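You operate a simulated robot arm through the tools that you are given. There is no shell and no other tool. Be economical: measure what you need, move in short steps, check, and stop when the job is done.

The job below is to be done with a simulated two-armed robot. You get a single attempt, and the scene is never put back.

TASK
Change the green driver to the red socket, then open its air.
Fine: hold the driver while you pull the blue socket off; that goes in its cup; hang the driver up before you open the air.

The check looks at the end state, three seconds after you hand in, the way a careful person would. Anything else that was tipped, shoved, dropped, spilled or broken makes it a failure.

THE ROBOT
Two 7-joint arms with two-finger parallel grippers on one trunk, on a base that drives. Base frame: it is fixed to the floor where the robot stands at the start and does not move with it; the origin is under the middle of the robot, x ahead of it, y to its left, z up. Units: m, degrees, N and s.
The left shoulder is at the start at [0.06, 0.143, 0.926], the right one opposite. With the tool pointing down near the work surface each hand reaches from about 0.32 to 0.74 m from the robot's upright axis, wherever it stands, measured 20 degrees to its own side. Places, roughly: air valve of the green driver [0.7, -0.3, 1.1]; green driver (5x5x25 cm) [0.6, -0.2, 1.3]; medium cup of the socket rack [0.4, -0.5, 0.8]. Payload 1.57 kg a hand.
The TCP of each hand is the grasp point between the finger pads, 0.03 m short of the fingertips. In the tool frame z runs along the fingers and y along their closing line. Largest opening 0.11 m; finger width 0.024, thickness 0.012; the body of the gripper, 0.048 by 0.112 m, starts 0.078 m behind the TCP.
Orientation is told as [roll, pitch, yaw] about the base's x, y, z axes, in that order, counted from this pose: with the fingers straight down and closing along the base's y, the tool's x points along the base's -x, its y along +y and its z along -z.

THE INTERFACE
- The arms move only by the tool step_arm. It takes "left_commands", "right_commands" or both (then of equal length, played together; a hand with none holds still); each is a list of rows, each a list of 6 numbers: the shift along the tool's x, y, z in m, then the turn, a rotation vector about the tool's x, y, z in degrees. In form: [[x, y, z, wx, wy, wz], ...]. A call has 1 to 10 rows; each row shifts and turns the commanded pose from where the row before left it, along the tool's axes as they then stand. "left_grip" and "right_grip" are, for a hand that has rows, the gripper command, from -1 (shut) to 1 (fully open), values between in proportion, set as the call begins (left out, the last holds). Rows are played at 5 a second. More than 0.05 m and 8.6 degrees between two rows, or a gripper value outside its range, and nothing of the call is played. A pose out of reach is approached as far as the arm can. The call stops where the force on the tool passes 40 N (or 10 N more than at its start, if that is more) or the arm is blocked; 0.2 s more then pass. The fingers move at their own pace (about 0.045 m/s each) and stop on an object; they squeeze with about 43 N. The grip force told is the motor's: it shows also when the fingers shut on nothing. Time passes only in rows, and 0.2 s behind the last, so rows that do not move let the fingers close. It gives the time, the measured TCP pose, the force on the tool (base axes), the opening and the grip force at its end, in the units of the frame above (readings bear some noise), with the torque about the TCP (base axes, N m) and any sound that the robot's microphone picked up.
- Cameras (640 x 400 px; columns grow to the right, rows downward): "scene" is now at [0.0475, -0.0419, 1.5496]; the picture's right is [-0.48, -0.88, 0.00], its down [-0.53, 0.29, -0.80] and it looks along [0.70, -0.38, -0.61] (base axes); focal length 276 px, centre (320, 200). "left" rides on the left gripper at [0.07, -0.016, -0.141] in its tool frame; the picture's right is [0.23, 0.97, 0.00], its down [-0.86, 0.20, -0.48] and it looks along [-0.47, 0.11, 0.88] (tool axes); focal length 222 px, centre (320, 200). "right" rides on the right gripper at [0.07, 0.016, -0.141] in its tool frame; the picture's right is [-0.23, 0.97, 0.00], its down [-0.86, -0.20, -0.48] and it looks along [-0.47, -0.11, 0.88] (tool axes); focal length 222 px, centre (320, 200). There is no depth. A picture from a camera that has moved, and an enlarged one, comes with that camera's place and axes in the base frame and with its lens.
- camera(camera): a new picture of that camera. It takes no simulated time.
- slide_trunk(by): slides the trunk up (or, below 0, down) by that many m; the arms and the scene camera ride with it, the base frame stays. It gives what a move gives, with no picture.
- drive_base(legs): drives the robot by 1 to 6 legs, each [ahead, left, turn to the left] in m, m and degrees, along the robot's own axes; the way and the turn of a leg run together, so that a leg with both is an arc; at most 1.5 m and 180 degrees a leg. The arms and the cameras ride along, it lands a little off, and it stops where it bumps. It gives what a move gives.
- head_to(pan, tilt): turns the head with the scene camera to pan (to the left, within 86 degrees either way) and tilt (down, from -29 to 69), counted from straight ahead of the robot. It gives what a move gives.
- inspect(camera, box): a new picture of the part [left, top, right, bottom] of that camera's present view, enlarged. It takes no simulated time.
- job_done(): hands the job in; it is judged then, once.

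Go step by step. Nothing tells you exact positions but the pictures and the camera data: compare them with the known pose of the tool, close in by small moves and look again before you grip or let go. The budget is 120 turns and 88 pictures, counting those below and the enlarged ones. Unless the task says otherwise, let go and move clear before handing in, and close with one line.

The tools are called after "Call:" as a command line: name --argument value ..., lists and objects as JSON in quotes. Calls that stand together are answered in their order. step_arm: Moves the arms, as the interface text tells. Its arguments: {"type":"object","properties":{"left_commands":{"type":"array"},"left_grip":{"type":"number"},"right_commands":{"type":"array"},"right_grip":{"type":"number"}},"required":[]} The other tools are called the same way: slide_trunk (by) slides the trunk up or down; drive_base (legs) drives the base; head_to (pan, tilt) turns the head that bears the scene camera; camera (camera) takes a picture; inspect (camera, box) takes an enlarged picture of a part of a camera's view; job_done () hands the job in.

At the start:

```text
time: 0.0
left_ee_pos: [0.5963, -0.0234, 1.0]
left_tool_rot: [-0.2, -0.3, 0.0]
left_ft_force: [-0.4, 0.5, 0.4]
left_moment: [-0.01, 0.01, 0.01]
left_gripper_width: 0.1096
left_finger_force: 0.1
right_ee_pos: [0.356, -0.423, 0.9992]
right_tool_rot: [0.0, 0.0, 0.0]
right_ft_force: [0.4, 0.2, 0.0]
right_moment: [-0.02, -0.02, 0.01]
right_gripper_width: 0.1098
right_finger_force: 0.1
trunk travel left (down, up): [-0.525, 0.065]
robot x, y, heading: [-0.0006, 0.0006, -0.1]
head pan, tilt: [-28.6, 37.3]
```

scene: 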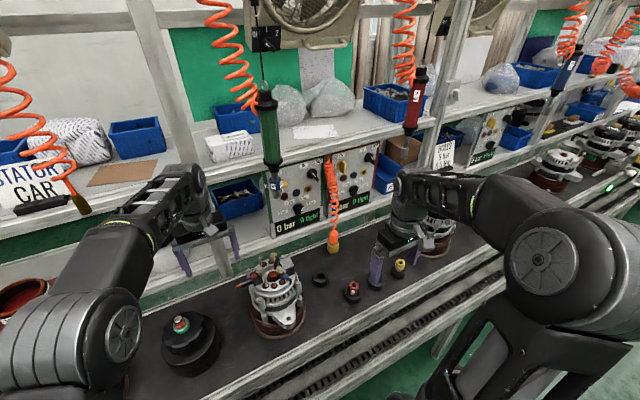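
right: 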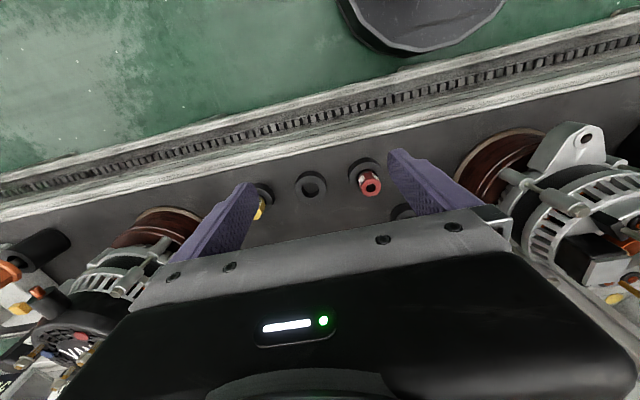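
left: 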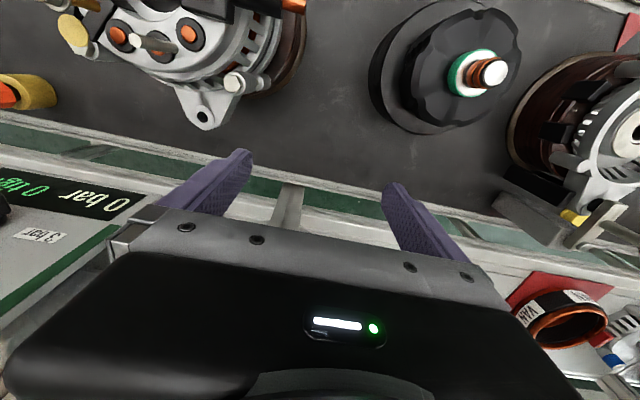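

I see the green driver hanging on a cord, valves on panels behind it, and a socket rack with cups (red, yellow, some empty). I'll look closer first.

Call:
inspect --camera "scene" --box '[220, 70, 380, 250]'

Call:
inspect --camera "scene" --box '[290, 230, 450, 330]'

Call:
inspect --camera "right" --box '[220, 130, 460, 260]'

```text
2.22 times, centred on (300, 160) of scene
camera zoom: at [0.0475, -0.0419, 1.5496], right [-0.48, -0.88, 0.0], down [-0.53, 0.29, -0.8], along [0.7, -0.38, -0.61], focal length 614 px, centre (364, 289)
```

zoom: 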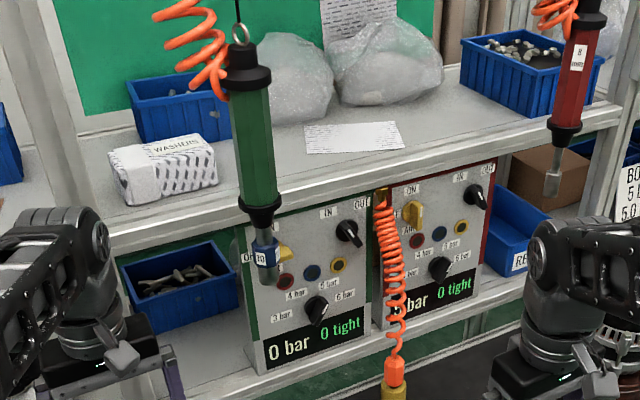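

```text
4.00 times, centred on (370, 280) of scene
camera zoom: at [0.0475, -0.0419, 1.5496], right [-0.48, -0.88, 0.0], down [-0.53, 0.29, -0.8], along [0.7, -0.38, -0.61], focal length 1106 px, centre (120, -120)
```

zoom: 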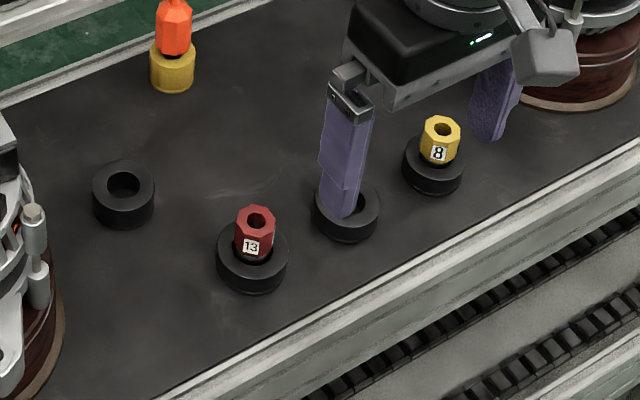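

```text
2.67 times, centred on (340, 195) of right
camera zoom: at [0.2857, -0.4074, 1.1411], right [0.23, 0.97, 0.0], down [0.86, -0.2, 0.48], along [0.47, -0.11, -0.88], focal length 592 px, centre (267, 213)
```

zoom: 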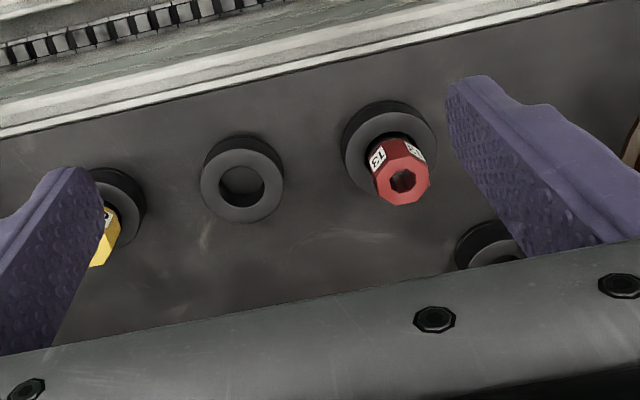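

Cups: red socket top is near [0.437,-0.368,0.853], empty medium cup near [0.436,-0.459,0.81]. Now I look at the driver, hook and valve closely.

Call:
inspect --camera "scene" --box '[240, 160, 320, 220]'

Call:
head_to --pan -20 --tilt 10

Call:
camera --camera "scene"

```text
6.67 times, centred on (280, 190) of scene
camera zoom: at [0.0475, -0.0419, 1.5496], right [-0.48, -0.88, 0.0], down [-0.53, 0.29, -0.8], along [0.7, -0.38, -0.61], focal length 1843 px, centre (587, 267)
```

zoom: 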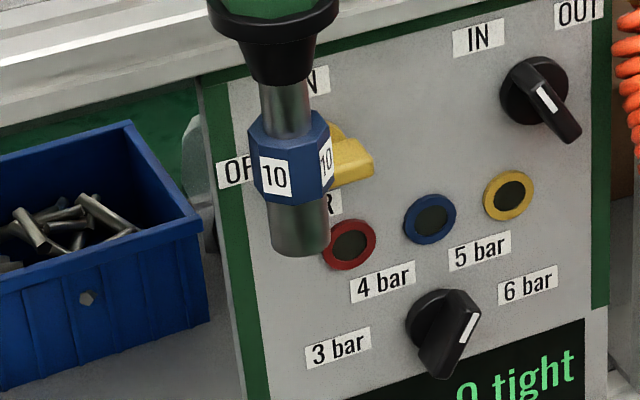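

```text
time: 0.9
left_ee_pos: [0.5974, -0.0251, 0.9989]
left_tool_rot: [0.0, -0.2, 0.0]
left_ft_force: [-0.4, 0.0, -0.2]
left_moment: [0.01, 0.01, -0.02]
left_gripper_width: 0.1101
left_finger_force: 0.1
right_ee_pos: [0.3552, -0.4256, 0.9998]
right_tool_rot: [0.1, 0.0, 0.1]
right_ft_force: [-0.5, -0.3, 0.5]
right_moment: [0.01, -0.03, 0.01]
right_gripper_width: 0.1099
right_finger_force: 0.0
trunk travel left (down, up): [-0.525, 0.065]
robot x, y, heading: [0.0002, 0.0039, -0.1]
head pan, tilt: [-20.0, 10.0]
```

```text
80 pictures are left
camera scene: at [0.0587, -0.0322, 1.5932], right [-0.34, -0.94, 0.0], down [-0.16, 0.06, -0.98], along [0.93, -0.34, -0.17], focal length 276 px, centre (320, 200)
```

scene: 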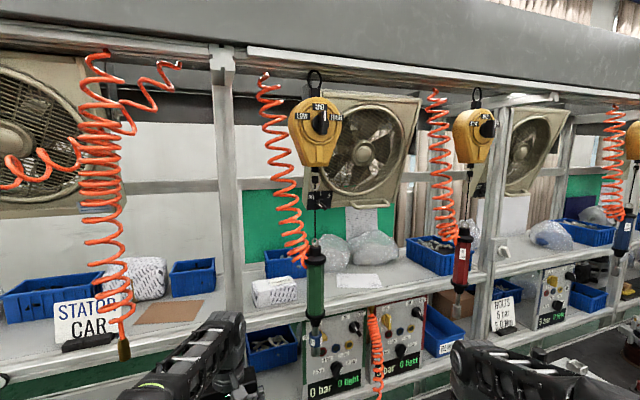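

The green driver hangs on a balancer cord; its blue socket (blue collar, steel body) hangs right in front of its valve. I'll bring both arms up, pitching the fingers forward, well in front of the shelf.

Call:
step_arm --left_commands '[[0.04, 0, -0.04, 0, 0, 0], [0.04, 0, -0.04, 0, 0, 0], [0.04, 0, -0.04, 0, 0, 0], [0, 0, -0.03, 0, -8, 0], [0, 0, -0.03, 0, -8, 0], [0, 0, 0, 0, -8, 0], [0, 0, 0, 0, -8, 0], [0, 0, 0, 0, -8, 0], [0, 0, 0, 0, -8, 0], [0, 0, 0, 0, -8, 0]]' --right_commands '[[0, 0, -0.04, 0, 0, 0], [0, 0, -0.04, 0, 0, 0], [0, 0, -0.04, 0, 0, 0], [0, 0, 0, 0, -8, 0], [0, 0, 0, 0, -8, 0], [0, 0, 0, 0, -8, 0], [0, 0, 0, 0, -8, 0], [0, 0, 0, 0, -8, 0], [0, 0, 0, 0, -8, 0], [0, 0, 0, 0, 0, 0]]'

Call:
camera --camera "left"

Call:
camera --camera "right"

```text
refused: row 1 steps farther than a row can; nothing moved
```

```text
79 pictures are left
camera left: at [0.5262, -0.0407, 1.1417], right [-0.23, 0.97, 0.0], down [0.85, 0.2, 0.48], along [0.47, 0.11, -0.88], focal length 222 px, centre (320, 200)
```

left: 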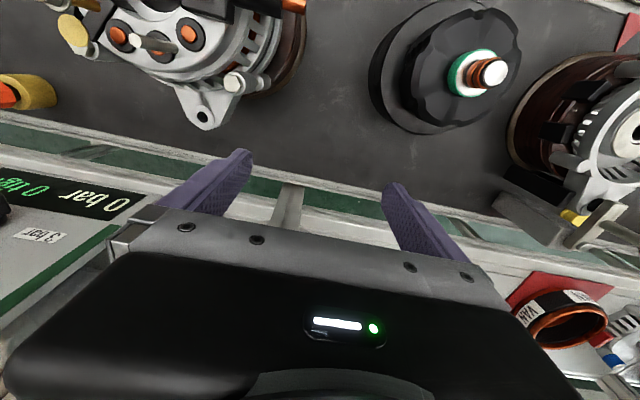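

```text
78 pictures are left
camera right: at [0.2857, -0.4074, 1.1411], right [0.23, 0.97, 0.0], down [0.86, -0.2, 0.48], along [0.47, -0.11, -0.88], focal length 222 px, centre (320, 200)
```

right: 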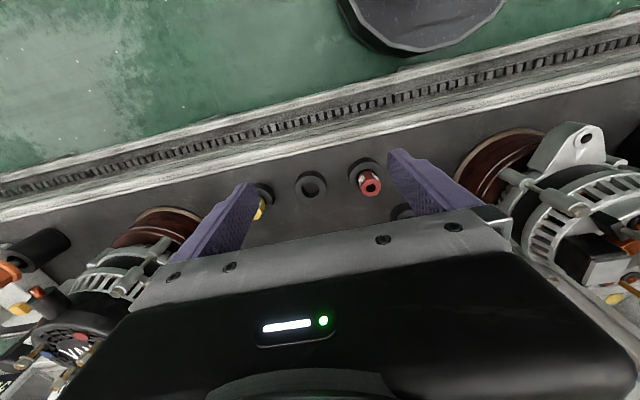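

The row was too long; I use shorter rows.

Call:
step_arm --left_commands '[[0.035, 0, -0.035, 0, 0, 0], [0.035, 0, -0.035, 0, 0, 0], [0.035, 0, -0.035, 0, 0, 0], [0, 0, -0.03, 0, -8, 0], [0, 0, -0.03, 0, -8, 0], [0, 0, 0, 0, -8, 0], [0, 0, 0, 0, -8, 0], [0, 0, 0, 0, -8, 0], [0, 0, 0, 0, -8, 0], [0, 0, 0, 0, -8, 0]]' --right_commands '[[0, 0, -0.04, 0, 0, 0], [0, 0, -0.04, 0, 0, 0], [0, 0, -0.04, 0, 0, 0], [0, 0, 0, 0, -8, 0], [0, 0, 0, 0, -8, 0], [0, 0, 0, 0, -8, 0], [0, 0, 0, 0, -8, 0], [0, 0, 0, 0, -8, 0], [0, 0, 0, 0, -8, 0], [0, 0, 0, 0, 0, 0]]'

Call:
camera --camera "left"

Call:
camera --camera "right"

```text
time: 3.1
left_ee_pos: [0.5123, -0.0261, 1.1379]
left_tool_rot: [-0.1, -56.3, 0.1]
left_ft_force: [0.5, 0.1, 0.9]
left_moment: [-0.02, 0.0, -0.01]
left_gripper_width: 0.1099
left_finger_force: 0.0
left hand out of reach, approached as far as the arm can: row 3
right_ee_pos: [0.3533, -0.426, 1.1164]
right_tool_rot: [0.0, -48.1, 0.0]
right_ft_force: [0.2, 0.0, 0.6]
right_moment: [0.0, 0.0, 0.0]
right_gripper_width: 0.11
right_finger_force: 0.2
right hand out of reach, approached as far as the arm can: row 3
trunk travel left (down, up): [-0.525, 0.065]
robot x, y, heading: [0.0007, 0.0004, -0.1]
head pan, tilt: [-20.0, 10.0]
```

```text
77 pictures are left
camera left: at [0.3559, -0.0418, 1.1602], right [-0.12, 0.97, -0.19], down [0.08, 0.2, 0.98], along [0.99, 0.11, -0.1], focal length 222 px, centre (320, 200)
```

left: 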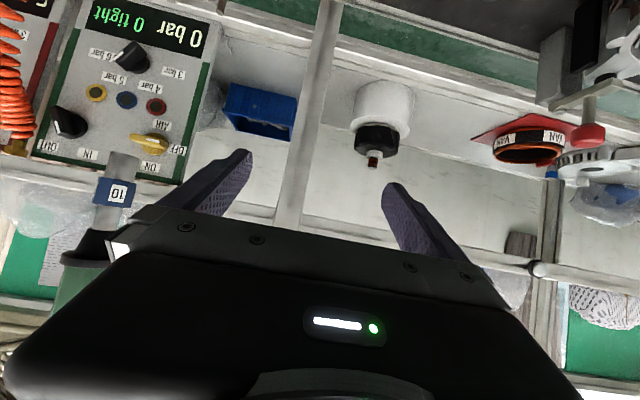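

```text
76 pictures are left
camera right: at [0.2019, -0.408, 1.1586], right [0.15, 0.97, 0.17], down [0.22, -0.2, 0.96], along [0.96, -0.11, -0.24], focal length 222 px, centre (320, 200)
```

right: 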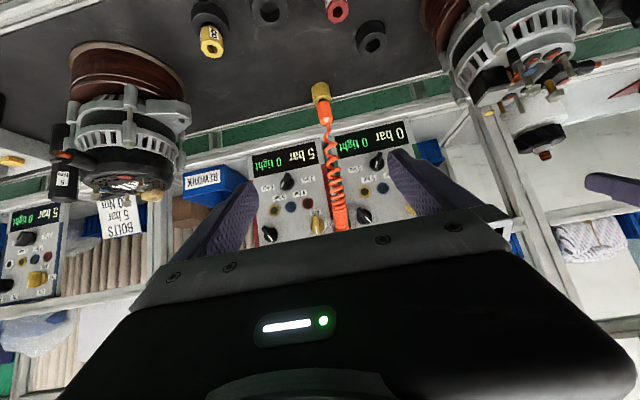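

The left camera plus scene triangulate the blue collar at about [0.599,-0.216,1.166]. I now yaw and raise the left hand to driver-body height and yaw the right hand inward.

Call:
step_arm --left_commands '[[0, 0, 0, 0, -8, 0], [0, 0, 0, 0, -8, 0], [-0.038, 0, -0.0124, 7.6, 0, 2.47], [-0.038, 0, -0.0124, 7.6, 0, 2.47], [-0.038, 0, -0.0124, 7.6, 0, 2.47], [-0.038, 0, -0.0124, 7.6, 0, 2.47], [0, 0, 0, 7.6, 0, 2.47], [0, 0, 0, 7.6, 0, 2.47]]' --right_commands '[[0, 0, 0, 0, -8, 0], [0, 0, 0, -6.63, 0, -4.47], [0, 0, 0, -6.63, 0, -4.47], [0, 0, 0, -6.63, 0, -4.47], [0, 0, 0, -6.63, 0, -4.47], [0, 0, 0, 0, 0, 0], [0, 0, 0, 0, 0, 0], [0, 0, 0, 0, 0, 0]]'

Call:
camera --camera "left"

Call:
camera --camera "right"

Call:
camera --camera "scene"

```text
time: 4.9
left_ee_pos: [0.5112, -0.0226, 1.2974]
left_tool_rot: [0.2, -72.2, -48.0]
left_ft_force: [0.2, -0.4, -0.6]
left_moment: [0.04, 0.03, 0.01]
left_gripper_width: 0.11
left_finger_force: 0.2
right_ee_pos: [0.3541, -0.4248, 1.1154]
right_tool_rot: [0.0, -56.0, 31.9]
right_ft_force: [-0.4, -0.8, -0.3]
right_moment: [-0.05, 0.02, 0.0]
right_gripper_width: 0.1102
right_finger_force: 0.1
trunk travel left (down, up): [-0.525, 0.065]
robot x, y, heading: [-0.0007, -0.0002, -0.1]
head pan, tilt: [-20.0, 10.0]
```

```text
75 pictures are left
camera left: at [0.3951, 0.0814, 1.2758], right [0.68, 0.7, -0.22], down [0.02, 0.28, 0.96], along [0.74, -0.65, 0.18], focal length 222 px, centre (320, 200)
```

left: 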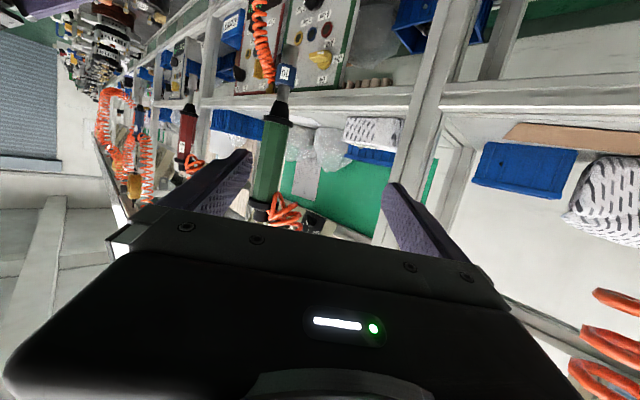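

```text
74 pictures are left
camera right: at [0.213, -0.4928, 1.1376], right [-0.41, 0.89, 0.19], down [0.18, -0.13, 0.98], along [0.9, 0.43, -0.11], focal length 222 px, centre (320, 200)
```

right: 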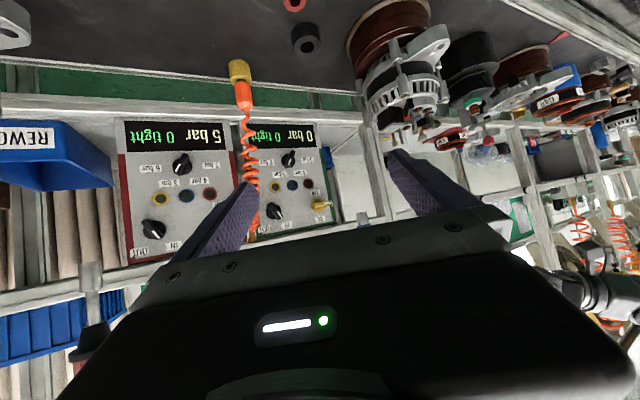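

```text
73 pictures are left
camera scene: at [0.059, -0.0318, 1.5933], right [-0.34, -0.94, 0.0], down [-0.16, 0.06, -0.98], along [0.93, -0.34, -0.17], focal length 276 px, centre (320, 200)
```

scene: 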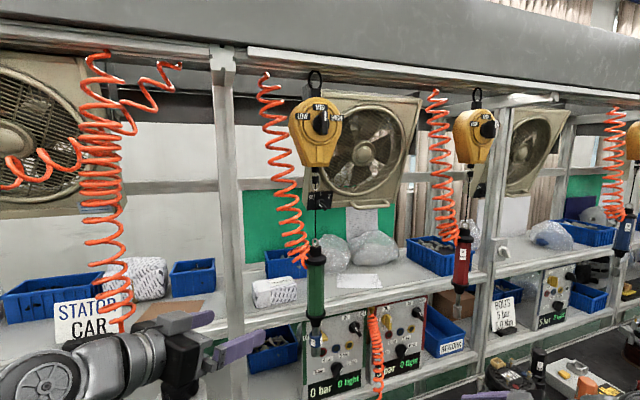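

Driver body's centre is about [0.595,-0.216,1.289]. I align the left hand sideways and advance partway.

Call:
step_arm --left_commands '[[0.0067, -0.0325, 0.0022, 0, 0, 0], [0.0067, -0.0325, 0.0022, 0, 0, 0], [-0.0124, 0, 0.038, 0, 0, 0], [-0.0124, 0, 0.038, 0, 0, 0], [-0.0124, 0, 0.038, 0, 0, 0]]'

Call:
camera --camera "left"

Call:
inspect --camera "scene" --box '[220, 200, 380, 400]'

```text
time: 6.1
left_ee_pos: [0.5466, -0.1569, 1.2848]
left_tool_rot: [0.2, -72.1, -48.1]
left_ft_force: [-0.2, 0.0, -0.3]
left_moment: [-0.02, 0.05, 0.01]
left_gripper_width: 0.1099
left_finger_force: 0.0
right_ee_pos: [0.3539, -0.4254, 1.1159]
right_tool_rot: [0.1, -56.0, 31.9]
right_ft_force: [0.0, 0.4, -0.4]
right_moment: [0.01, 0.01, 0.01]
right_gripper_width: 0.1101
right_finger_force: 0.0
trunk travel left (down, up): [-0.525, 0.065]
robot x, y, heading: [-0.0022, -0.0019, 0.2]
head pan, tilt: [-20.0, 10.0]
```

```text
72 pictures are left
camera left: at [0.4287, -0.0519, 1.2621], right [0.68, 0.7, -0.22], down [0.02, 0.28, 0.96], along [0.74, -0.65, 0.17], focal length 222 px, centre (320, 200)
```

left: 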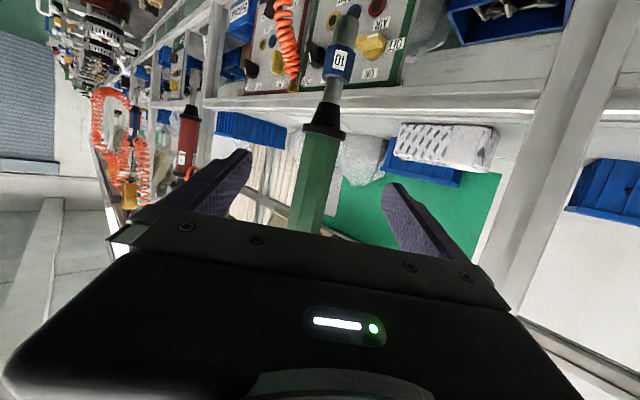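

```text
2.00 times, centred on (300, 300) of scene
camera zoom: at [0.0598, -0.0333, 1.5932], right [-0.34, -0.94, 0.0], down [-0.16, 0.06, -0.98], along [0.93, -0.34, -0.17], focal length 553 px, centre (360, 0)
```

zoom: 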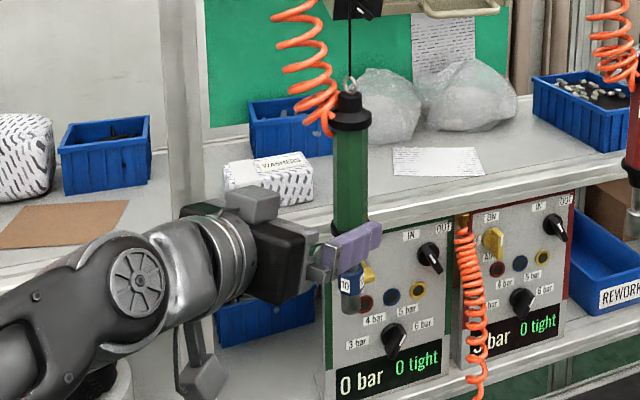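

The driver is centred between the left fingers; I advance the last 8 cm.

Call:
step_arm --left_commands '[[-0.0121, -0.001, 0.0371, 0, 0, 0], [-0.0121, -0.001, 0.0371, 0, 0, 0]]'

Call:
camera --camera "left"

Call:
inspect --camera "scene" --box '[260, 220, 380, 370]'

```text
time: 6.7
left_ee_pos: [0.5953, -0.2173, 1.2856]
left_tool_rot: [0.4, -72.2, -48.3]
left_ft_force: [0.6, 0.4, 1.0]
left_moment: [0.0, 0.05, 0.0]
left_gripper_width: 0.11
left_finger_force: 0.1
right_ee_pos: [0.3544, -0.4251, 1.116]
right_tool_rot: [0.1, -55.9, 31.9]
right_ft_force: [0.8, -0.1, -0.1]
right_moment: [-0.01, 0.01, 0.0]
right_gripper_width: 0.11
right_finger_force: 0.1
trunk travel left (down, up): [-0.525, 0.065]
robot x, y, heading: [-0.0029, 0.001, 0.2]
head pan, tilt: [-20.0, 10.0]
```

```text
70 pictures are left
camera left: at [0.4797, -0.1125, 1.2632], right [0.68, 0.7, -0.21], down [0.02, 0.28, 0.96], along [0.74, -0.65, 0.17], focal length 222 px, centre (320, 200)
```

left: 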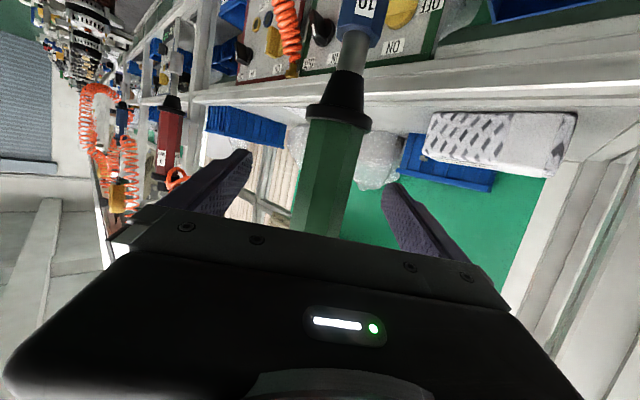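

```text
2.67 times, centred on (320, 295) of scene
camera zoom: at [0.059, -0.0327, 1.5933], right [-0.34, -0.94, 0.0], down [-0.16, 0.06, -0.98], along [0.93, -0.34, -0.17], focal length 737 px, centre (320, -53)
```

zoom: 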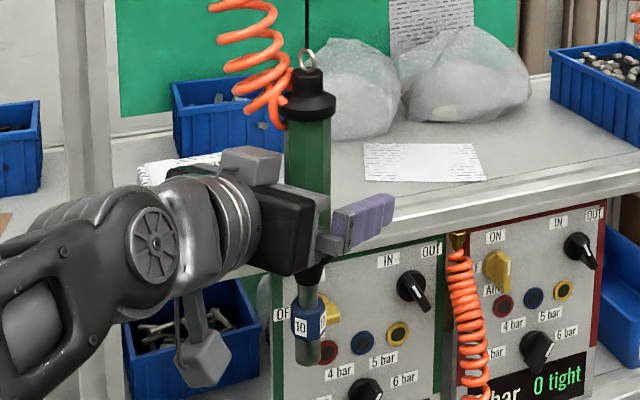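

Driver's body is between the left pads, nearly centred. I close the left gripper.

Call:
step_arm --left_commands '[[0, 0.003, 0, 0, 0, 0], [0, 0, 0, 0, 0, 0], [0, 0, 0, 0, 0, 0], [0, 0, 0, 0, 0, 0], [0, 0, 0, 0, 0, 0]]' --left_grip -1

Call:
camera --camera "left"

```text
time: 7.9
left_ee_pos: [0.5981, -0.2157, 1.2855]
left_tool_rot: [0.2, -72.2, -48.2]
left_ft_force: [-0.8, 0.1, 0.4]
left_moment: [-0.01, 0.03, 0.02]
left_gripper_width: 0.0361
left_finger_force: 19.1
right_ee_pos: [0.3536, -0.4254, 1.117]
right_tool_rot: [0.0, -56.0, 31.9]
right_ft_force: [0.4, 0.1, -1.0]
right_moment: [-0.01, 0.01, 0.03]
right_gripper_width: 0.1099
right_finger_force: 0.2
trunk travel left (down, up): [-0.525, 0.065]
robot x, y, heading: [0.001, -0.0022, 0.0]
head pan, tilt: [-20.0, 10.0]
```

```text
68 pictures are left
camera left: at [0.4813, -0.1101, 1.2633], right [0.68, 0.7, -0.21], down [0.02, 0.28, 0.96], along [0.74, -0.65, 0.17], focal length 222 px, centre (320, 200)
```

left: 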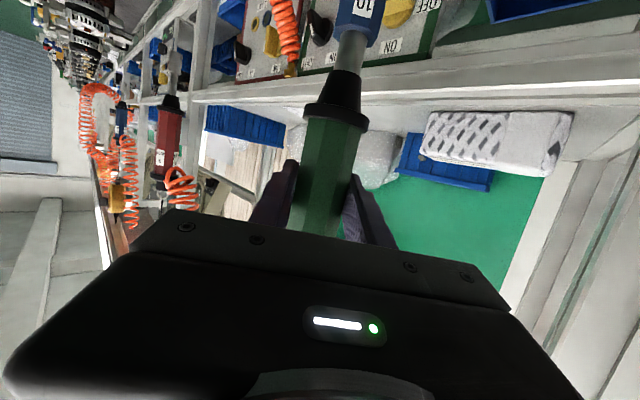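

The driver is held (36 mm). Now the right hand goes to a standoff level with the blue collar, opening reduced.

Call:
step_arm --right_commands '[[-0.0338, 0.0119, 0.0282, 0, 0, 0], [-0.0338, 0.0119, 0.0282, 0, 0, 0], [-0.0338, 0.0119, 0.0282, 0, 0, 0], [-0.0338, 0.0119, 0.0282, 0, 0, 0]]' --right_grip 0.1

Call:
camera --camera "right"

```text
time: 8.9
left_ee_pos: [0.5986, -0.2137, 1.2851]
left_tool_rot: [0.2, -72.2, -48.1]
left_ft_force: [0.1, -0.1, -0.3]
left_moment: [-0.02, -0.02, -0.02]
left_gripper_width: 0.0356
left_finger_force: 42.1
right_ee_pos: [0.4732, -0.2963, 1.1678]
right_tool_rot: [0.0, -56.0, 32.0]
right_ft_force: [-1.0, -0.5, -0.7]
right_moment: [-0.01, 0.01, -0.02]
right_gripper_width: 0.0607
right_finger_force: 0.1
trunk travel left (down, up): [-0.525, 0.065]
robot x, y, heading: [0.0026, 0.0022, 0.1]
head pan, tilt: [-20.0, 10.0]
```

```text
67 pictures are left
camera right: at [0.3319, -0.3646, 1.1884], right [-0.41, 0.89, 0.19], down [0.17, -0.13, 0.98], along [0.9, 0.43, -0.1], focal length 222 px, centre (320, 200)
```

right: 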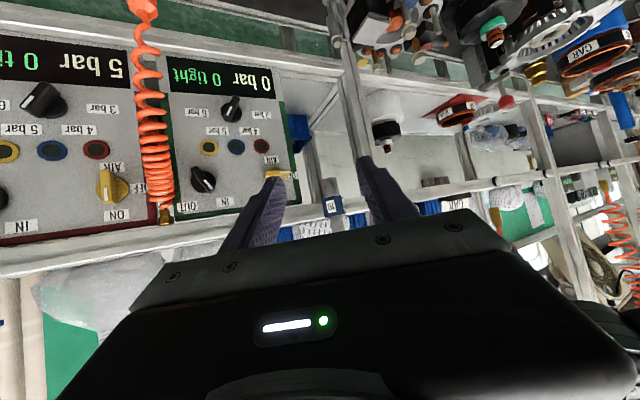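

The collar lies right on the right hand's approach line. I advance.

Call:
step_arm --right_commands '[[-0.0211, 0, 0.0313, 0, 0, 0], [-0.0211, 0, 0.0313, 0, 0, 0], [-0.0211, 0, 0.0313, 0, 0, 0]]'

Call:
camera --camera "right"

```text
time: 9.7
left_ee_pos: [0.6, -0.2136, 1.2847]
left_tool_rot: [0.1, -72.3, -48.0]
left_ft_force: [0.0, 0.2, 0.7]
left_moment: [-0.01, -0.01, -0.05]
left_gripper_width: 0.0358
left_finger_force: 42.7
right_ee_pos: [0.5704, -0.2335, 1.1652]
right_tool_rot: [0.1, -55.9, 31.9]
right_ft_force: [0.4, -0.6, 0.8]
right_moment: [-0.01, 0.01, 0.01]
right_gripper_width: 0.0606
right_finger_force: 0.1
trunk travel left (down, up): [-0.525, 0.065]
robot x, y, heading: [-0.0017, -0.0018, -0.2]
head pan, tilt: [-20.0, 10.0]
```

```text
66 pictures are left
camera right: at [0.4292, -0.3027, 1.1872], right [-0.41, 0.89, 0.19], down [0.18, -0.13, 0.98], along [0.9, 0.43, -0.11], focal length 222 px, centre (320, 200)
```

right: 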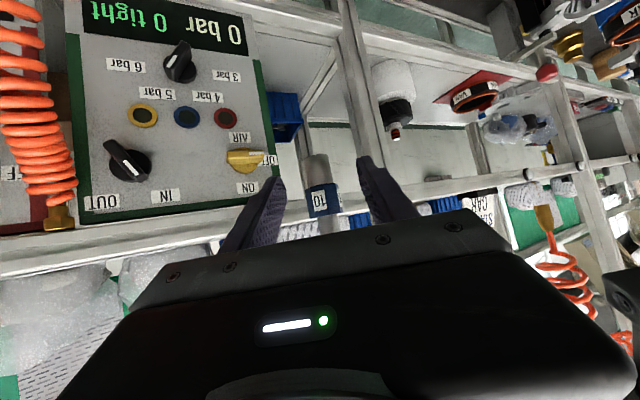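

Still centred on the collar; I advance the last 3.6 cm and close.

Call:
step_arm --right_commands '[[-0.0201, 0, 0.0298, 0, 0, 0]]'

Call:
camera --camera "right"

```text
time: 10.1
left_ee_pos: [0.6008, -0.2139, 1.2845]
left_tool_rot: [0.2, -72.2, -47.8]
left_ft_force: [0.8, 0.9, 0.6]
left_moment: [0.03, 0.0, -0.05]
left_gripper_width: 0.0357
left_finger_force: 42.6
right_ee_pos: [0.6032, -0.2165, 1.1663]
right_tool_rot: [-0.1, -55.8, 32.1]
right_ft_force: [1.1, 1.1, 0.0]
right_moment: [-0.02, 0.02, 0.0]
right_gripper_width: 0.0606
right_finger_force: 0.1
trunk travel left (down, up): [-0.525, 0.065]
robot x, y, heading: [-0.0022, -0.0025, 0.3]
head pan, tilt: [-20.0, 10.0]
```

```text
65 pictures are left
camera right: at [0.4605, -0.2841, 1.1874], right [-0.41, 0.89, 0.19], down [0.18, -0.12, 0.98], along [0.9, 0.43, -0.11], focal length 222 px, centre (320, 200)
```

right: 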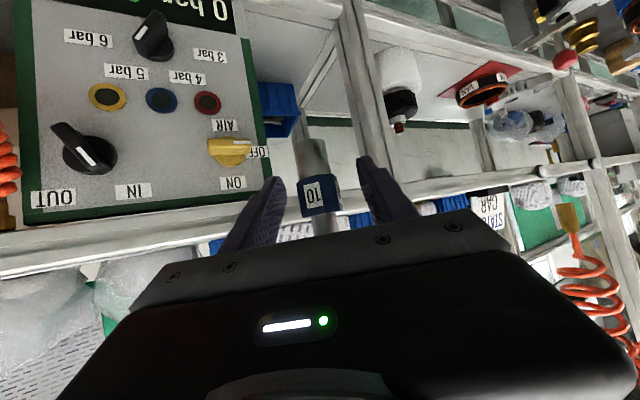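

Collar sits on the TCP; close the right gripper.

Call:
step_arm --right_commands '[[0, 0, 0, 0, 0, 0], [0, 0, 0, 0, 0, 0], [0, 0, 0, 0, 0, 0], [0, 0, 0, 0, 0, 0]]' --right_grip -1

```text
time: 11.1
left_ee_pos: [0.5976, -0.2146, 1.2854]
left_tool_rot: [0.3, -72.1, -48.3]
left_ft_force: [-5.8, 4.1, 1.5]
left_moment: [0.47, 0.58, -0.15]
left_gripper_width: 0.0359
left_finger_force: 43.0
right_ee_pos: [0.6008, -0.2181, 1.1665]
right_tool_rot: [0.0, -56.0, 32.0]
right_ft_force: [5.0, -4.8, -0.3]
right_moment: [0.06, 0.08, 0.15]
right_gripper_width: 0.0284
right_finger_force: 32.4
trunk travel left (down, up): [-0.525, 0.065]
robot x, y, heading: [-0.0006, -0.0006, -0.1]
head pan, tilt: [-20.0, 10.0]
```

Gripped at 28 mm. Now I pull straight down in small steps.

Call:
step_arm --right_commands '[[0.0083, 0, 0.0056, 0, 0, 0], [0.0083, 0, 0.0056, 0, 0, 0], [0.0083, 0, 0.0056, 0, 0, 0], [0.0083, 0, 0.0056, 0, 0, 0], [0.0083, 0, 0.0056, 0, 0, 0]]'

Call:
camera --camera "right"

```text
time: 12.3
left_ee_pos: [0.5976, -0.2153, 1.2854]
left_tool_rot: [0.3, -72.3, -48.1]
left_ft_force: [0.0, -1.3, -0.2]
left_moment: [-0.01, 0.0, 0.04]
left_gripper_width: 0.0356
left_finger_force: 42.6
right_ee_pos: [0.5987, -0.2169, 1.1157]
right_tool_rot: [-0.1, -56.0, 32.0]
right_ft_force: [-0.4, -0.2, 0.5]
right_moment: [0.01, -0.01, 0.0]
right_gripper_width: 0.0284
right_finger_force: 38.4
trunk travel left (down, up): [-0.525, 0.065]
robot x, y, heading: [-0.0018, 0.002, -0.0]
head pan, tilt: [-20.0, 10.0]
```

```text
64 pictures are left
camera right: at [0.4578, -0.2848, 1.1373], right [-0.41, 0.89, 0.19], down [0.17, -0.13, 0.98], along [0.9, 0.43, -0.1], focal length 222 px, centre (320, 200)
```

right: 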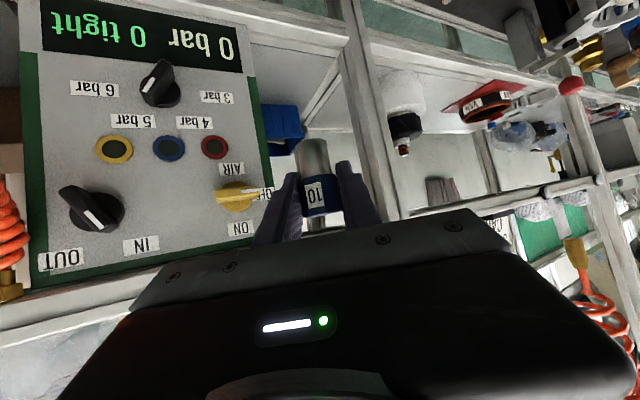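

The blue socket came off cleanly. I back out and carry it above the medium cup.

Call:
step_arm --right_commands '[[0.021, 0, -0.0311, 0, 0, 0], [0.021, 0, -0.0311, 0, 0, 0], [0.021, 0, -0.0311, 0, 0, 0], [0.021, 0, -0.0311, 0, 0, 0], [0.0408, -0.0238, -0.0012, 0, 0, 0], [0.0408, -0.0238, -0.0012, 0, 0, 0], [0.0408, -0.0238, -0.0012, 0, 0, 0], [0.0408, -0.0238, -0.0012, 0, 0, 0], [0.0408, -0.0238, -0.0012, 0, 0, 0]]'

Call:
head_to --pan -45 --tilt 50

Call:
camera --camera "scene"

Call:
camera --camera "right"

```text
time: 14.3
left_ee_pos: [0.5988, -0.2164, 1.2845]
left_tool_rot: [0.4, -72.1, -48.3]
left_ft_force: [-0.3, -0.8, 0.3]
left_moment: [-0.02, -0.01, -0.01]
left_gripper_width: 0.0357
left_finger_force: 42.5
right_ee_pos: [0.4333, -0.4602, 0.9507]
right_tool_rot: [0.1, -56.0, 31.9]
right_ft_force: [-0.4, -0.6, -1.2]
right_moment: [0.0, -0.01, 0.02]
right_gripper_width: 0.0281
right_finger_force: 38.0
trunk travel left (down, up): [-0.525, 0.065]
robot x, y, heading: [-0.0026, -0.002, -0.1]
head pan, tilt: [-20.0, 10.0]
```

```text
time: 15.4
left_ee_pos: [0.5969, -0.2145, 1.2852]
left_tool_rot: [0.3, -72.1, -48.2]
left_ft_force: [-0.2, -0.3, 0.5]
left_moment: [0.01, 0.0, 0.04]
left_gripper_width: 0.0356
left_finger_force: 42.8
right_ee_pos: [0.4331, -0.4581, 0.9504]
right_tool_rot: [0.0, -56.0, 32.0]
right_ft_force: [-1.4, -0.5, -0.3]
right_moment: [-0.03, 0.01, 0.01]
right_gripper_width: 0.0279
right_finger_force: 38.1
trunk travel left (down, up): [-0.525, 0.065]
robot x, y, heading: [-0.0009, -0.0022, 0.0]
head pan, tilt: [-45.0, 50.0]
```

```text
63 pictures are left
camera scene: at [0.0259, -0.0549, 1.5315], right [-0.71, -0.71, 0.0], down [-0.54, 0.54, -0.64], along [0.46, -0.45, -0.77], focal length 276 px, centre (320, 200)
```

scene: 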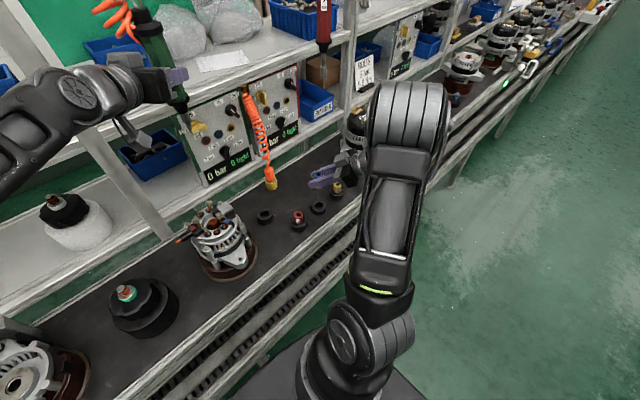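

```text
62 pictures are left
camera right: at [0.2925, -0.5261, 0.9724], right [-0.41, 0.89, 0.19], down [0.17, -0.13, 0.98], along [0.9, 0.43, -0.1], focal length 222 px, centre (320, 200)
```

right: 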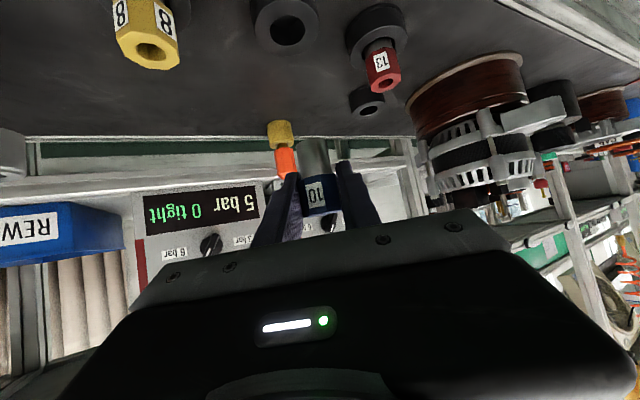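

The medium cup is right below, slightly ahead. A scene zoom helps refine it.

Call:
inspect --camera "scene" --box '[240, 150, 370, 240]'

Call:
inspect --camera "right" --box '[220, 0, 420, 130]'

```text
4.44 times, centred on (305, 195) of scene
camera zoom: at [0.0259, -0.0549, 1.5315], right [-0.71, -0.71, 0.0], down [-0.54, 0.54, -0.64], along [0.46, -0.45, -0.77], focal length 1229 px, centre (387, 222)
```

zoom: 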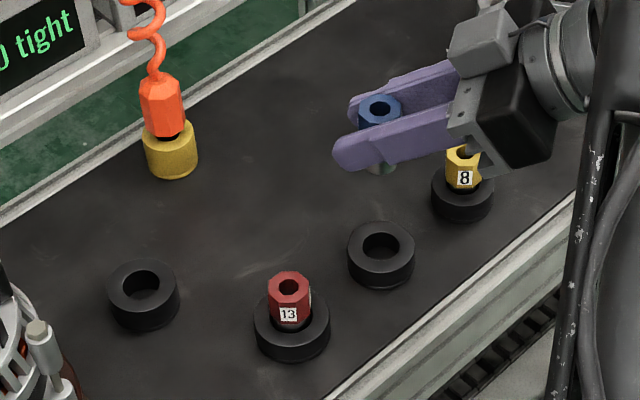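

```text
3.08 times, centred on (320, 65) of right
camera zoom: at [0.2925, -0.5261, 0.9724], right [-0.41, 0.89, 0.19], down [0.17, -0.13, 0.98], along [0.9, 0.43, -0.1], focal length 684 px, centre (320, 615)
```

zoom: 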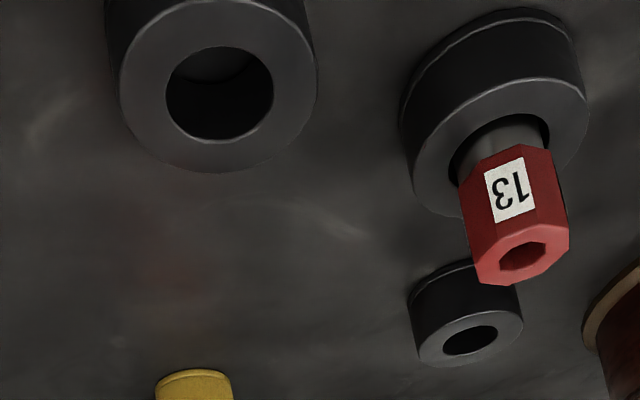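

The medium cup's rim centre comes out at [0.441,-0.455,0.814], red socket's top at [0.4395,-0.3645,0.855]. I shift slightly and lower to just above the cup.

Call:
step_arm --right_commands '[[-0.0045, 0, 0.0066, 0, 0, 0], [0.0249, 0, 0.0168, 0, 0, 0], [0.0249, 0, 0.0168, 0, 0, 0]]'

Call:
inspect --camera "scene" --box '[240, 150, 370, 240]'

Call:
camera --camera "right"

```text
time: 16.2
left_ee_pos: [0.5988, -0.2159, 1.2853]
left_tool_rot: [0.2, -72.1, -48.3]
left_ft_force: [-0.6, -0.3, 0.6]
left_moment: [-0.01, 0.01, -0.03]
left_gripper_width: 0.0355
left_finger_force: 42.5
right_ee_pos: [0.4412, -0.4537, 0.8892]
right_tool_rot: [0.0, -56.0, 32.0]
right_ft_force: [0.1, 0.0, -0.1]
right_moment: [0.02, -0.03, 0.04]
right_gripper_width: 0.0279
right_finger_force: 38.5
trunk travel left (down, up): [-0.525, 0.065]
robot x, y, heading: [0.0002, 0.0001, -0.2]
head pan, tilt: [-45.0, 50.0]
```

```text
4.44 times, centred on (305, 195) of scene
camera zoom: at [0.0261, -0.0553, 1.5314], right [-0.71, -0.71, 0.0], down [-0.54, 0.54, -0.64], along [0.45, -0.45, -0.77], focal length 1229 px, centre (387, 222)
```

zoom: 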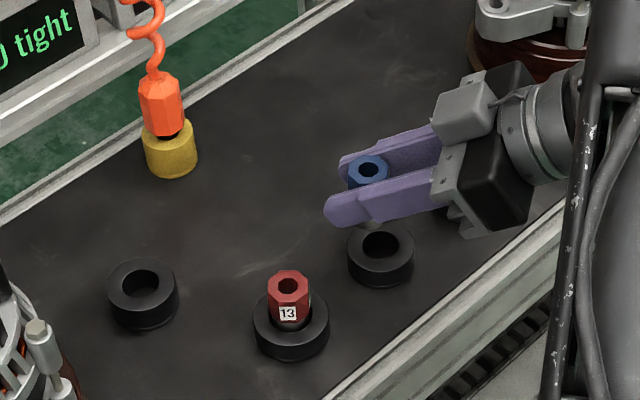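

```text
58 pictures are left
camera right: at [0.2997, -0.5221, 0.9099], right [-0.41, 0.89, 0.19], down [0.17, -0.13, 0.98], along [0.9, 0.43, -0.1], focal length 222 px, centre (320, 200)
```

right: 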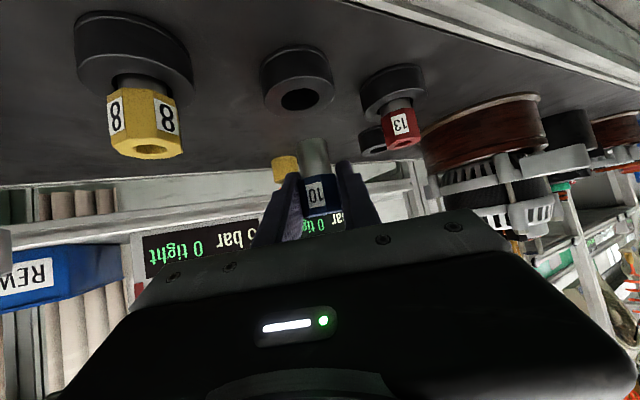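

Both views agree the socket is within 2–3 mm of the bore axis. I nudge and lower it into the cup.

Call:
step_arm --right_commands '[[0, -0.002, 0, 0, 0, 0], [0.0083, 0, 0.0056, 0, 0, 0], [0.0083, 0, 0.0056, 0, 0, 0], [0.0083, 0, 0.0056, 0, 0, 0], [0.005, 0, 0.0034, 0, 0, 0]]'

Call:
inspect --camera "scene" --box '[280, 170, 360, 220]'

Call:
camera --camera "right"

```text
time: 17.4
left_ee_pos: [0.5972, -0.2132, 1.2855]
left_tool_rot: [0.3, -72.1, -48.2]
left_ft_force: [0.1, 0.4, -1.0]
left_moment: [0.03, 0.02, 0.0]
left_gripper_width: 0.0357
left_finger_force: 42.1
right_ee_pos: [0.4416, -0.457, 0.8587]
right_tool_rot: [-0.4, -56.4, 32.4]
right_ft_force: [-2.5, 0.0, 21.9]
right_moment: [0.07, -0.14, 0.09]
right_gripper_width: 0.0273
right_finger_force: 37.3
trunk travel left (down, up): [-0.525, 0.065]
robot x, y, heading: [-0.0019, 0.0024, 0.1]
head pan, tilt: [-45.0, 50.0]
```

```text
8.00 times, centred on (320, 195) of scene
camera zoom: at [0.0242, -0.0532, 1.532], right [-0.71, -0.71, 0.0], down [-0.54, 0.54, -0.64], along [0.46, -0.46, -0.77], focal length 2212 px, centre (320, 240)
```

zoom: 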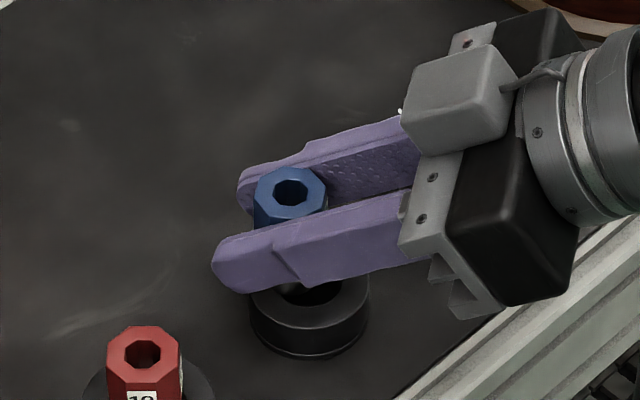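

```text
56 pictures are left
camera right: at [0.3006, -0.5242, 0.878], right [-0.41, 0.89, 0.18], down [0.17, -0.13, 0.98], along [0.9, 0.43, -0.1], focal length 222 px, centre (320, 200)
```

right: 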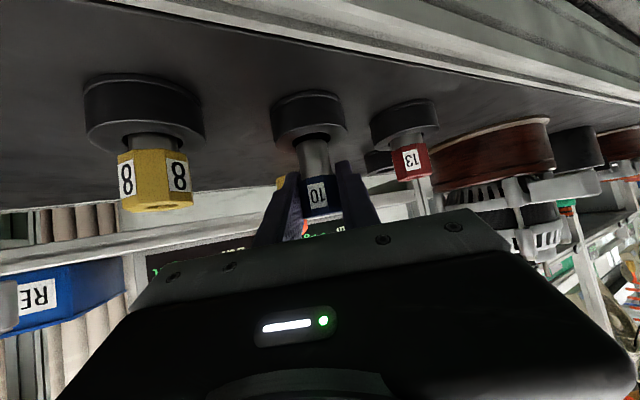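

Contact on the rim at 22 N: the scene view shows the socket about 7 mm too far forward. I lift, shift back 7 mm, and retry gently.

Call:
step_arm --right_commands '[[-0.0116, 0, -0.0078, 0, 0, 0], [0.0039, -0.001, -0.0058, 0, 0, 0], [0.0066, 0, 0.0045, 0, 0, 0]]'

Call:
inspect --camera "scene" --box '[280, 170, 360, 220]'

Call:
inspect --camera "right" --box '[240, 60, 400, 210]'

```text
time: 18.2
left_ee_pos: [0.5979, -0.2151, 1.2863]
left_tool_rot: [0.2, -72.1, -48.2]
left_ft_force: [-0.3, 0.6, -0.3]
left_moment: [0.02, -0.01, 0.0]
left_gripper_width: 0.0358
left_finger_force: 42.6
right_ee_pos: [0.4366, -0.4632, 0.8598]
right_tool_rot: [0.1, -56.0, 31.9]
right_ft_force: [-0.5, 0.5, -0.3]
right_moment: [0.01, 0.0, -0.01]
right_gripper_width: 0.0269
right_finger_force: 37.6
trunk travel left (down, up): [-0.525, 0.065]
robot x, y, heading: [-0.0015, 0.0011, 0.4]
head pan, tilt: [-45.0, 50.0]
```

```text
8.00 times, centred on (320, 195) of scene
camera zoom: at [0.0258, -0.0549, 1.5314], right [-0.71, -0.71, 0.0], down [-0.54, 0.54, -0.64], along [0.45, -0.45, -0.77], focal length 2212 px, centre (320, 240)
```

zoom: 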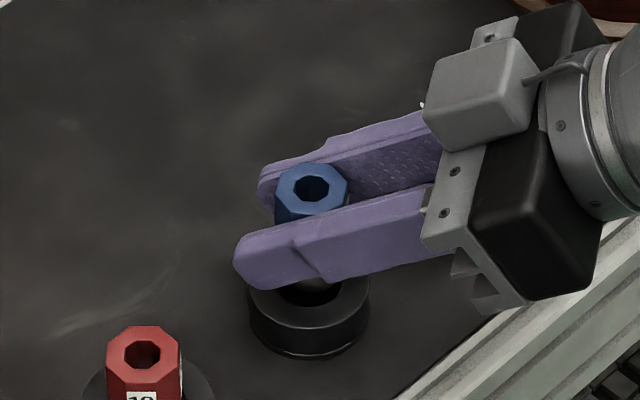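

```text
2.67 times, centred on (320, 135) of right
camera zoom: at [0.2948, -0.5302, 0.8813], right [-0.41, 0.89, 0.19], down [0.18, -0.13, 0.98], along [0.9, 0.43, -0.11], focal length 592 px, centre (320, 373)
```

zoom: 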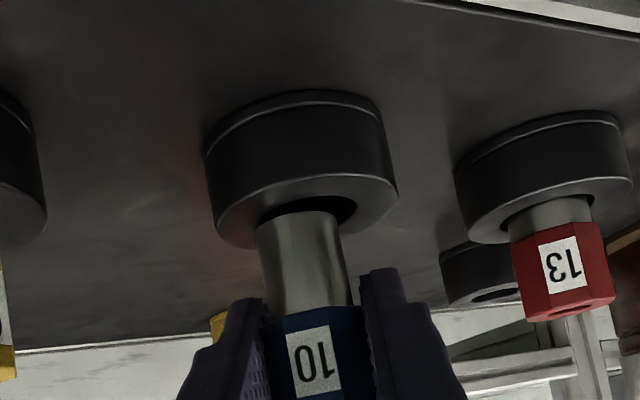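

Aligned in depth now; sideways about 2.5 mm to the image's right. I correct and lower.

Call:
step_arm --right_commands '[[0, 0.0025, 0, 0, 0, 0], [0.0041, 0, 0.0028, 0, 0, 0], [0.0041, 0, 0.0028, 0, 0, 0]]'

Call:
inspect --camera "right" --box '[240, 60, 400, 210]'

```text
time: 19.0
left_ee_pos: [0.5985, -0.2145, 1.2851]
left_tool_rot: [0.2, -72.3, -48.1]
left_ft_force: [-0.7, -0.3, -0.2]
left_moment: [0.01, 0.0, -0.05]
left_gripper_width: 0.036
left_finger_force: 42.5
right_ee_pos: [0.4353, -0.459, 0.8501]
right_tool_rot: [0.0, -56.0, 31.9]
right_ft_force: [0.1, 0.1, -0.4]
right_moment: [0.03, 0.01, 0.02]
right_gripper_width: 0.027
right_finger_force: 37.1
trunk travel left (down, up): [-0.525, 0.065]
robot x, y, heading: [0.0002, 0.0013, -0.3]
head pan, tilt: [-45.0, 50.0]
```

```text
2.67 times, centred on (320, 135) of right
camera zoom: at [0.2939, -0.5276, 0.8714], right [-0.41, 0.89, 0.19], down [0.17, -0.13, 0.98], along [0.9, 0.43, -0.1], focal length 592 px, centre (320, 373)
```

zoom: 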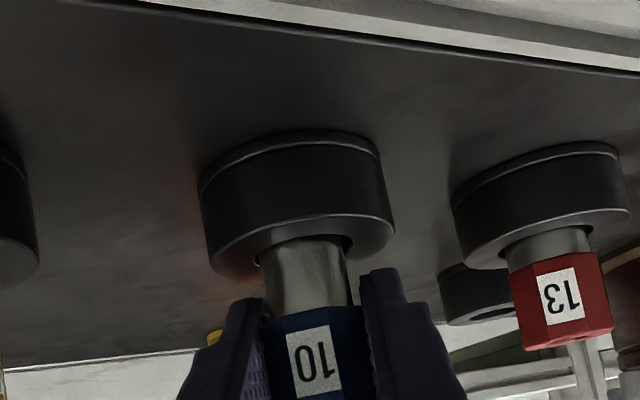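

The socket is inside the cup without force. I continue lowering.

Call:
step_arm --right_commands '[[0.0025, 0, 0.0017, 0, 0, 0], [0.0025, 0, 0.0017, 0, 0, 0], [0.0025, 0, 0.0017, 0, 0, 0]]'

Call:
inspect --camera "right" --box '[240, 60, 400, 210]'

```text
time: 19.8
left_ee_pos: [0.5966, -0.215, 1.2863]
left_tool_rot: [0.4, -72.2, -48.4]
left_ft_force: [0.2, -0.9, 0.1]
left_moment: [0.05, 0.05, -0.02]
left_gripper_width: 0.0357
left_finger_force: 43.0
right_ee_pos: [0.435, -0.4609, 0.8486]
right_tool_rot: [-0.6, -56.8, 32.6]
right_ft_force: [-6.5, 1.3, 17.5]
right_moment: [0.51, 0.07, 0.31]
right_gripper_width: 0.0271
right_finger_force: 37.7
trunk travel left (down, up): [-0.525, 0.065]
robot x, y, heading: [0.0006, -0.0025, -0.3]
head pan, tilt: [-45.0, 50.0]
stopped in row 3 (right hand): the force on the tool passed its limit (the readings are from after the stop); the commanded pose is now the measured one
```

```text
2.67 times, centred on (320, 135) of right
camera zoom: at [0.2941, -0.5281, 0.867], right [-0.41, 0.89, 0.18], down [0.16, -0.13, 0.98], along [0.9, 0.43, -0.09], focal length 592 px, centre (320, 373)
```

zoom: 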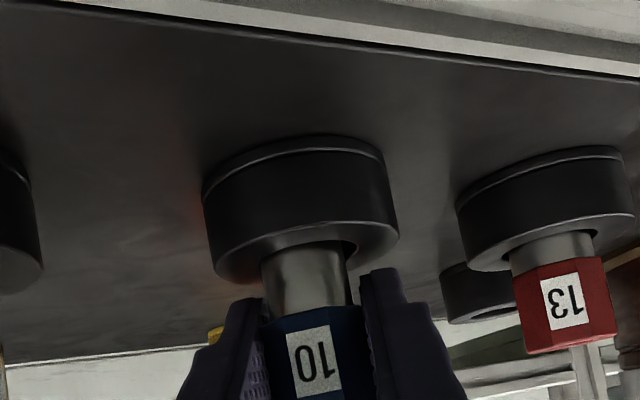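

A fingertip seems to touch the rim (torque arm says so); the socket is about 1 cm deep, so I relieve slightly and release it.

Call:
step_arm --right_commands '[[-0.0012, 0, -0.0008, 0, 0, 0], [0, 0, 0, 0, 0, 0], [0, 0, 0, 0, 0, 0], [0, 0, 0, 0, 0, 0]]' --right_grip -0.1

Call:
inspect --camera "right" --box '[240, 60, 400, 210]'

Call:
inspect --camera "scene" --box '[280, 170, 360, 220]'

```text
time: 20.8
left_ee_pos: [0.5971, -0.216, 1.2854]
left_tool_rot: [0.4, -72.2, -48.5]
left_ft_force: [0.3, -0.2, 0.6]
left_moment: [0.01, 0.02, 0.0]
left_gripper_width: 0.0356
left_finger_force: 42.7
right_ee_pos: [0.4369, -0.4621, 0.8491]
right_tool_rot: [-0.6, -56.6, 32.5]
right_ft_force: [5.5, -13.1, 21.7]
right_moment: [0.14, -0.29, -0.25]
right_gripper_width: 0.0364
right_finger_force: 0.0
trunk travel left (down, up): [-0.525, 0.065]
robot x, y, heading: [0.0017, -0.0013, 0.0]
head pan, tilt: [-45.0, 50.0]
```

```text
2.67 times, centred on (320, 135) of right
camera zoom: at [0.2946, -0.5292, 0.8677], right [-0.41, 0.89, 0.18], down [0.16, -0.13, 0.98], along [0.9, 0.43, -0.09], focal length 592 px, centre (320, 373)
```

zoom: 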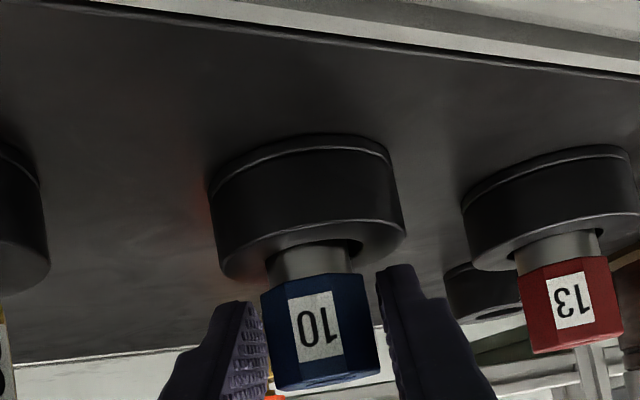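

```text
8.00 times, centred on (320, 195) of scene
camera zoom: at [0.0248, -0.0551, 1.5316], right [-0.71, -0.71, 0.0], down [-0.54, 0.54, -0.64], along [0.45, -0.45, -0.77], focal length 2212 px, centre (320, 240)
```

zoom: 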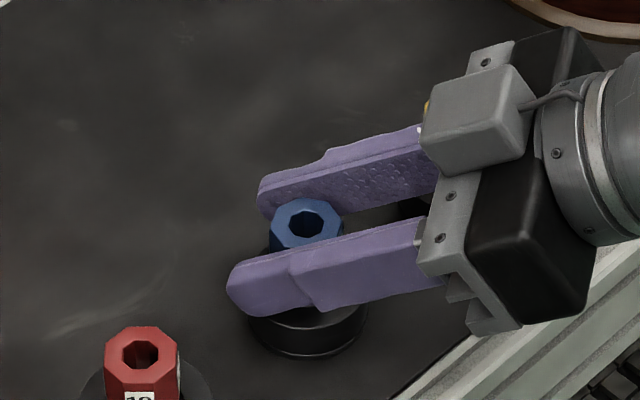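

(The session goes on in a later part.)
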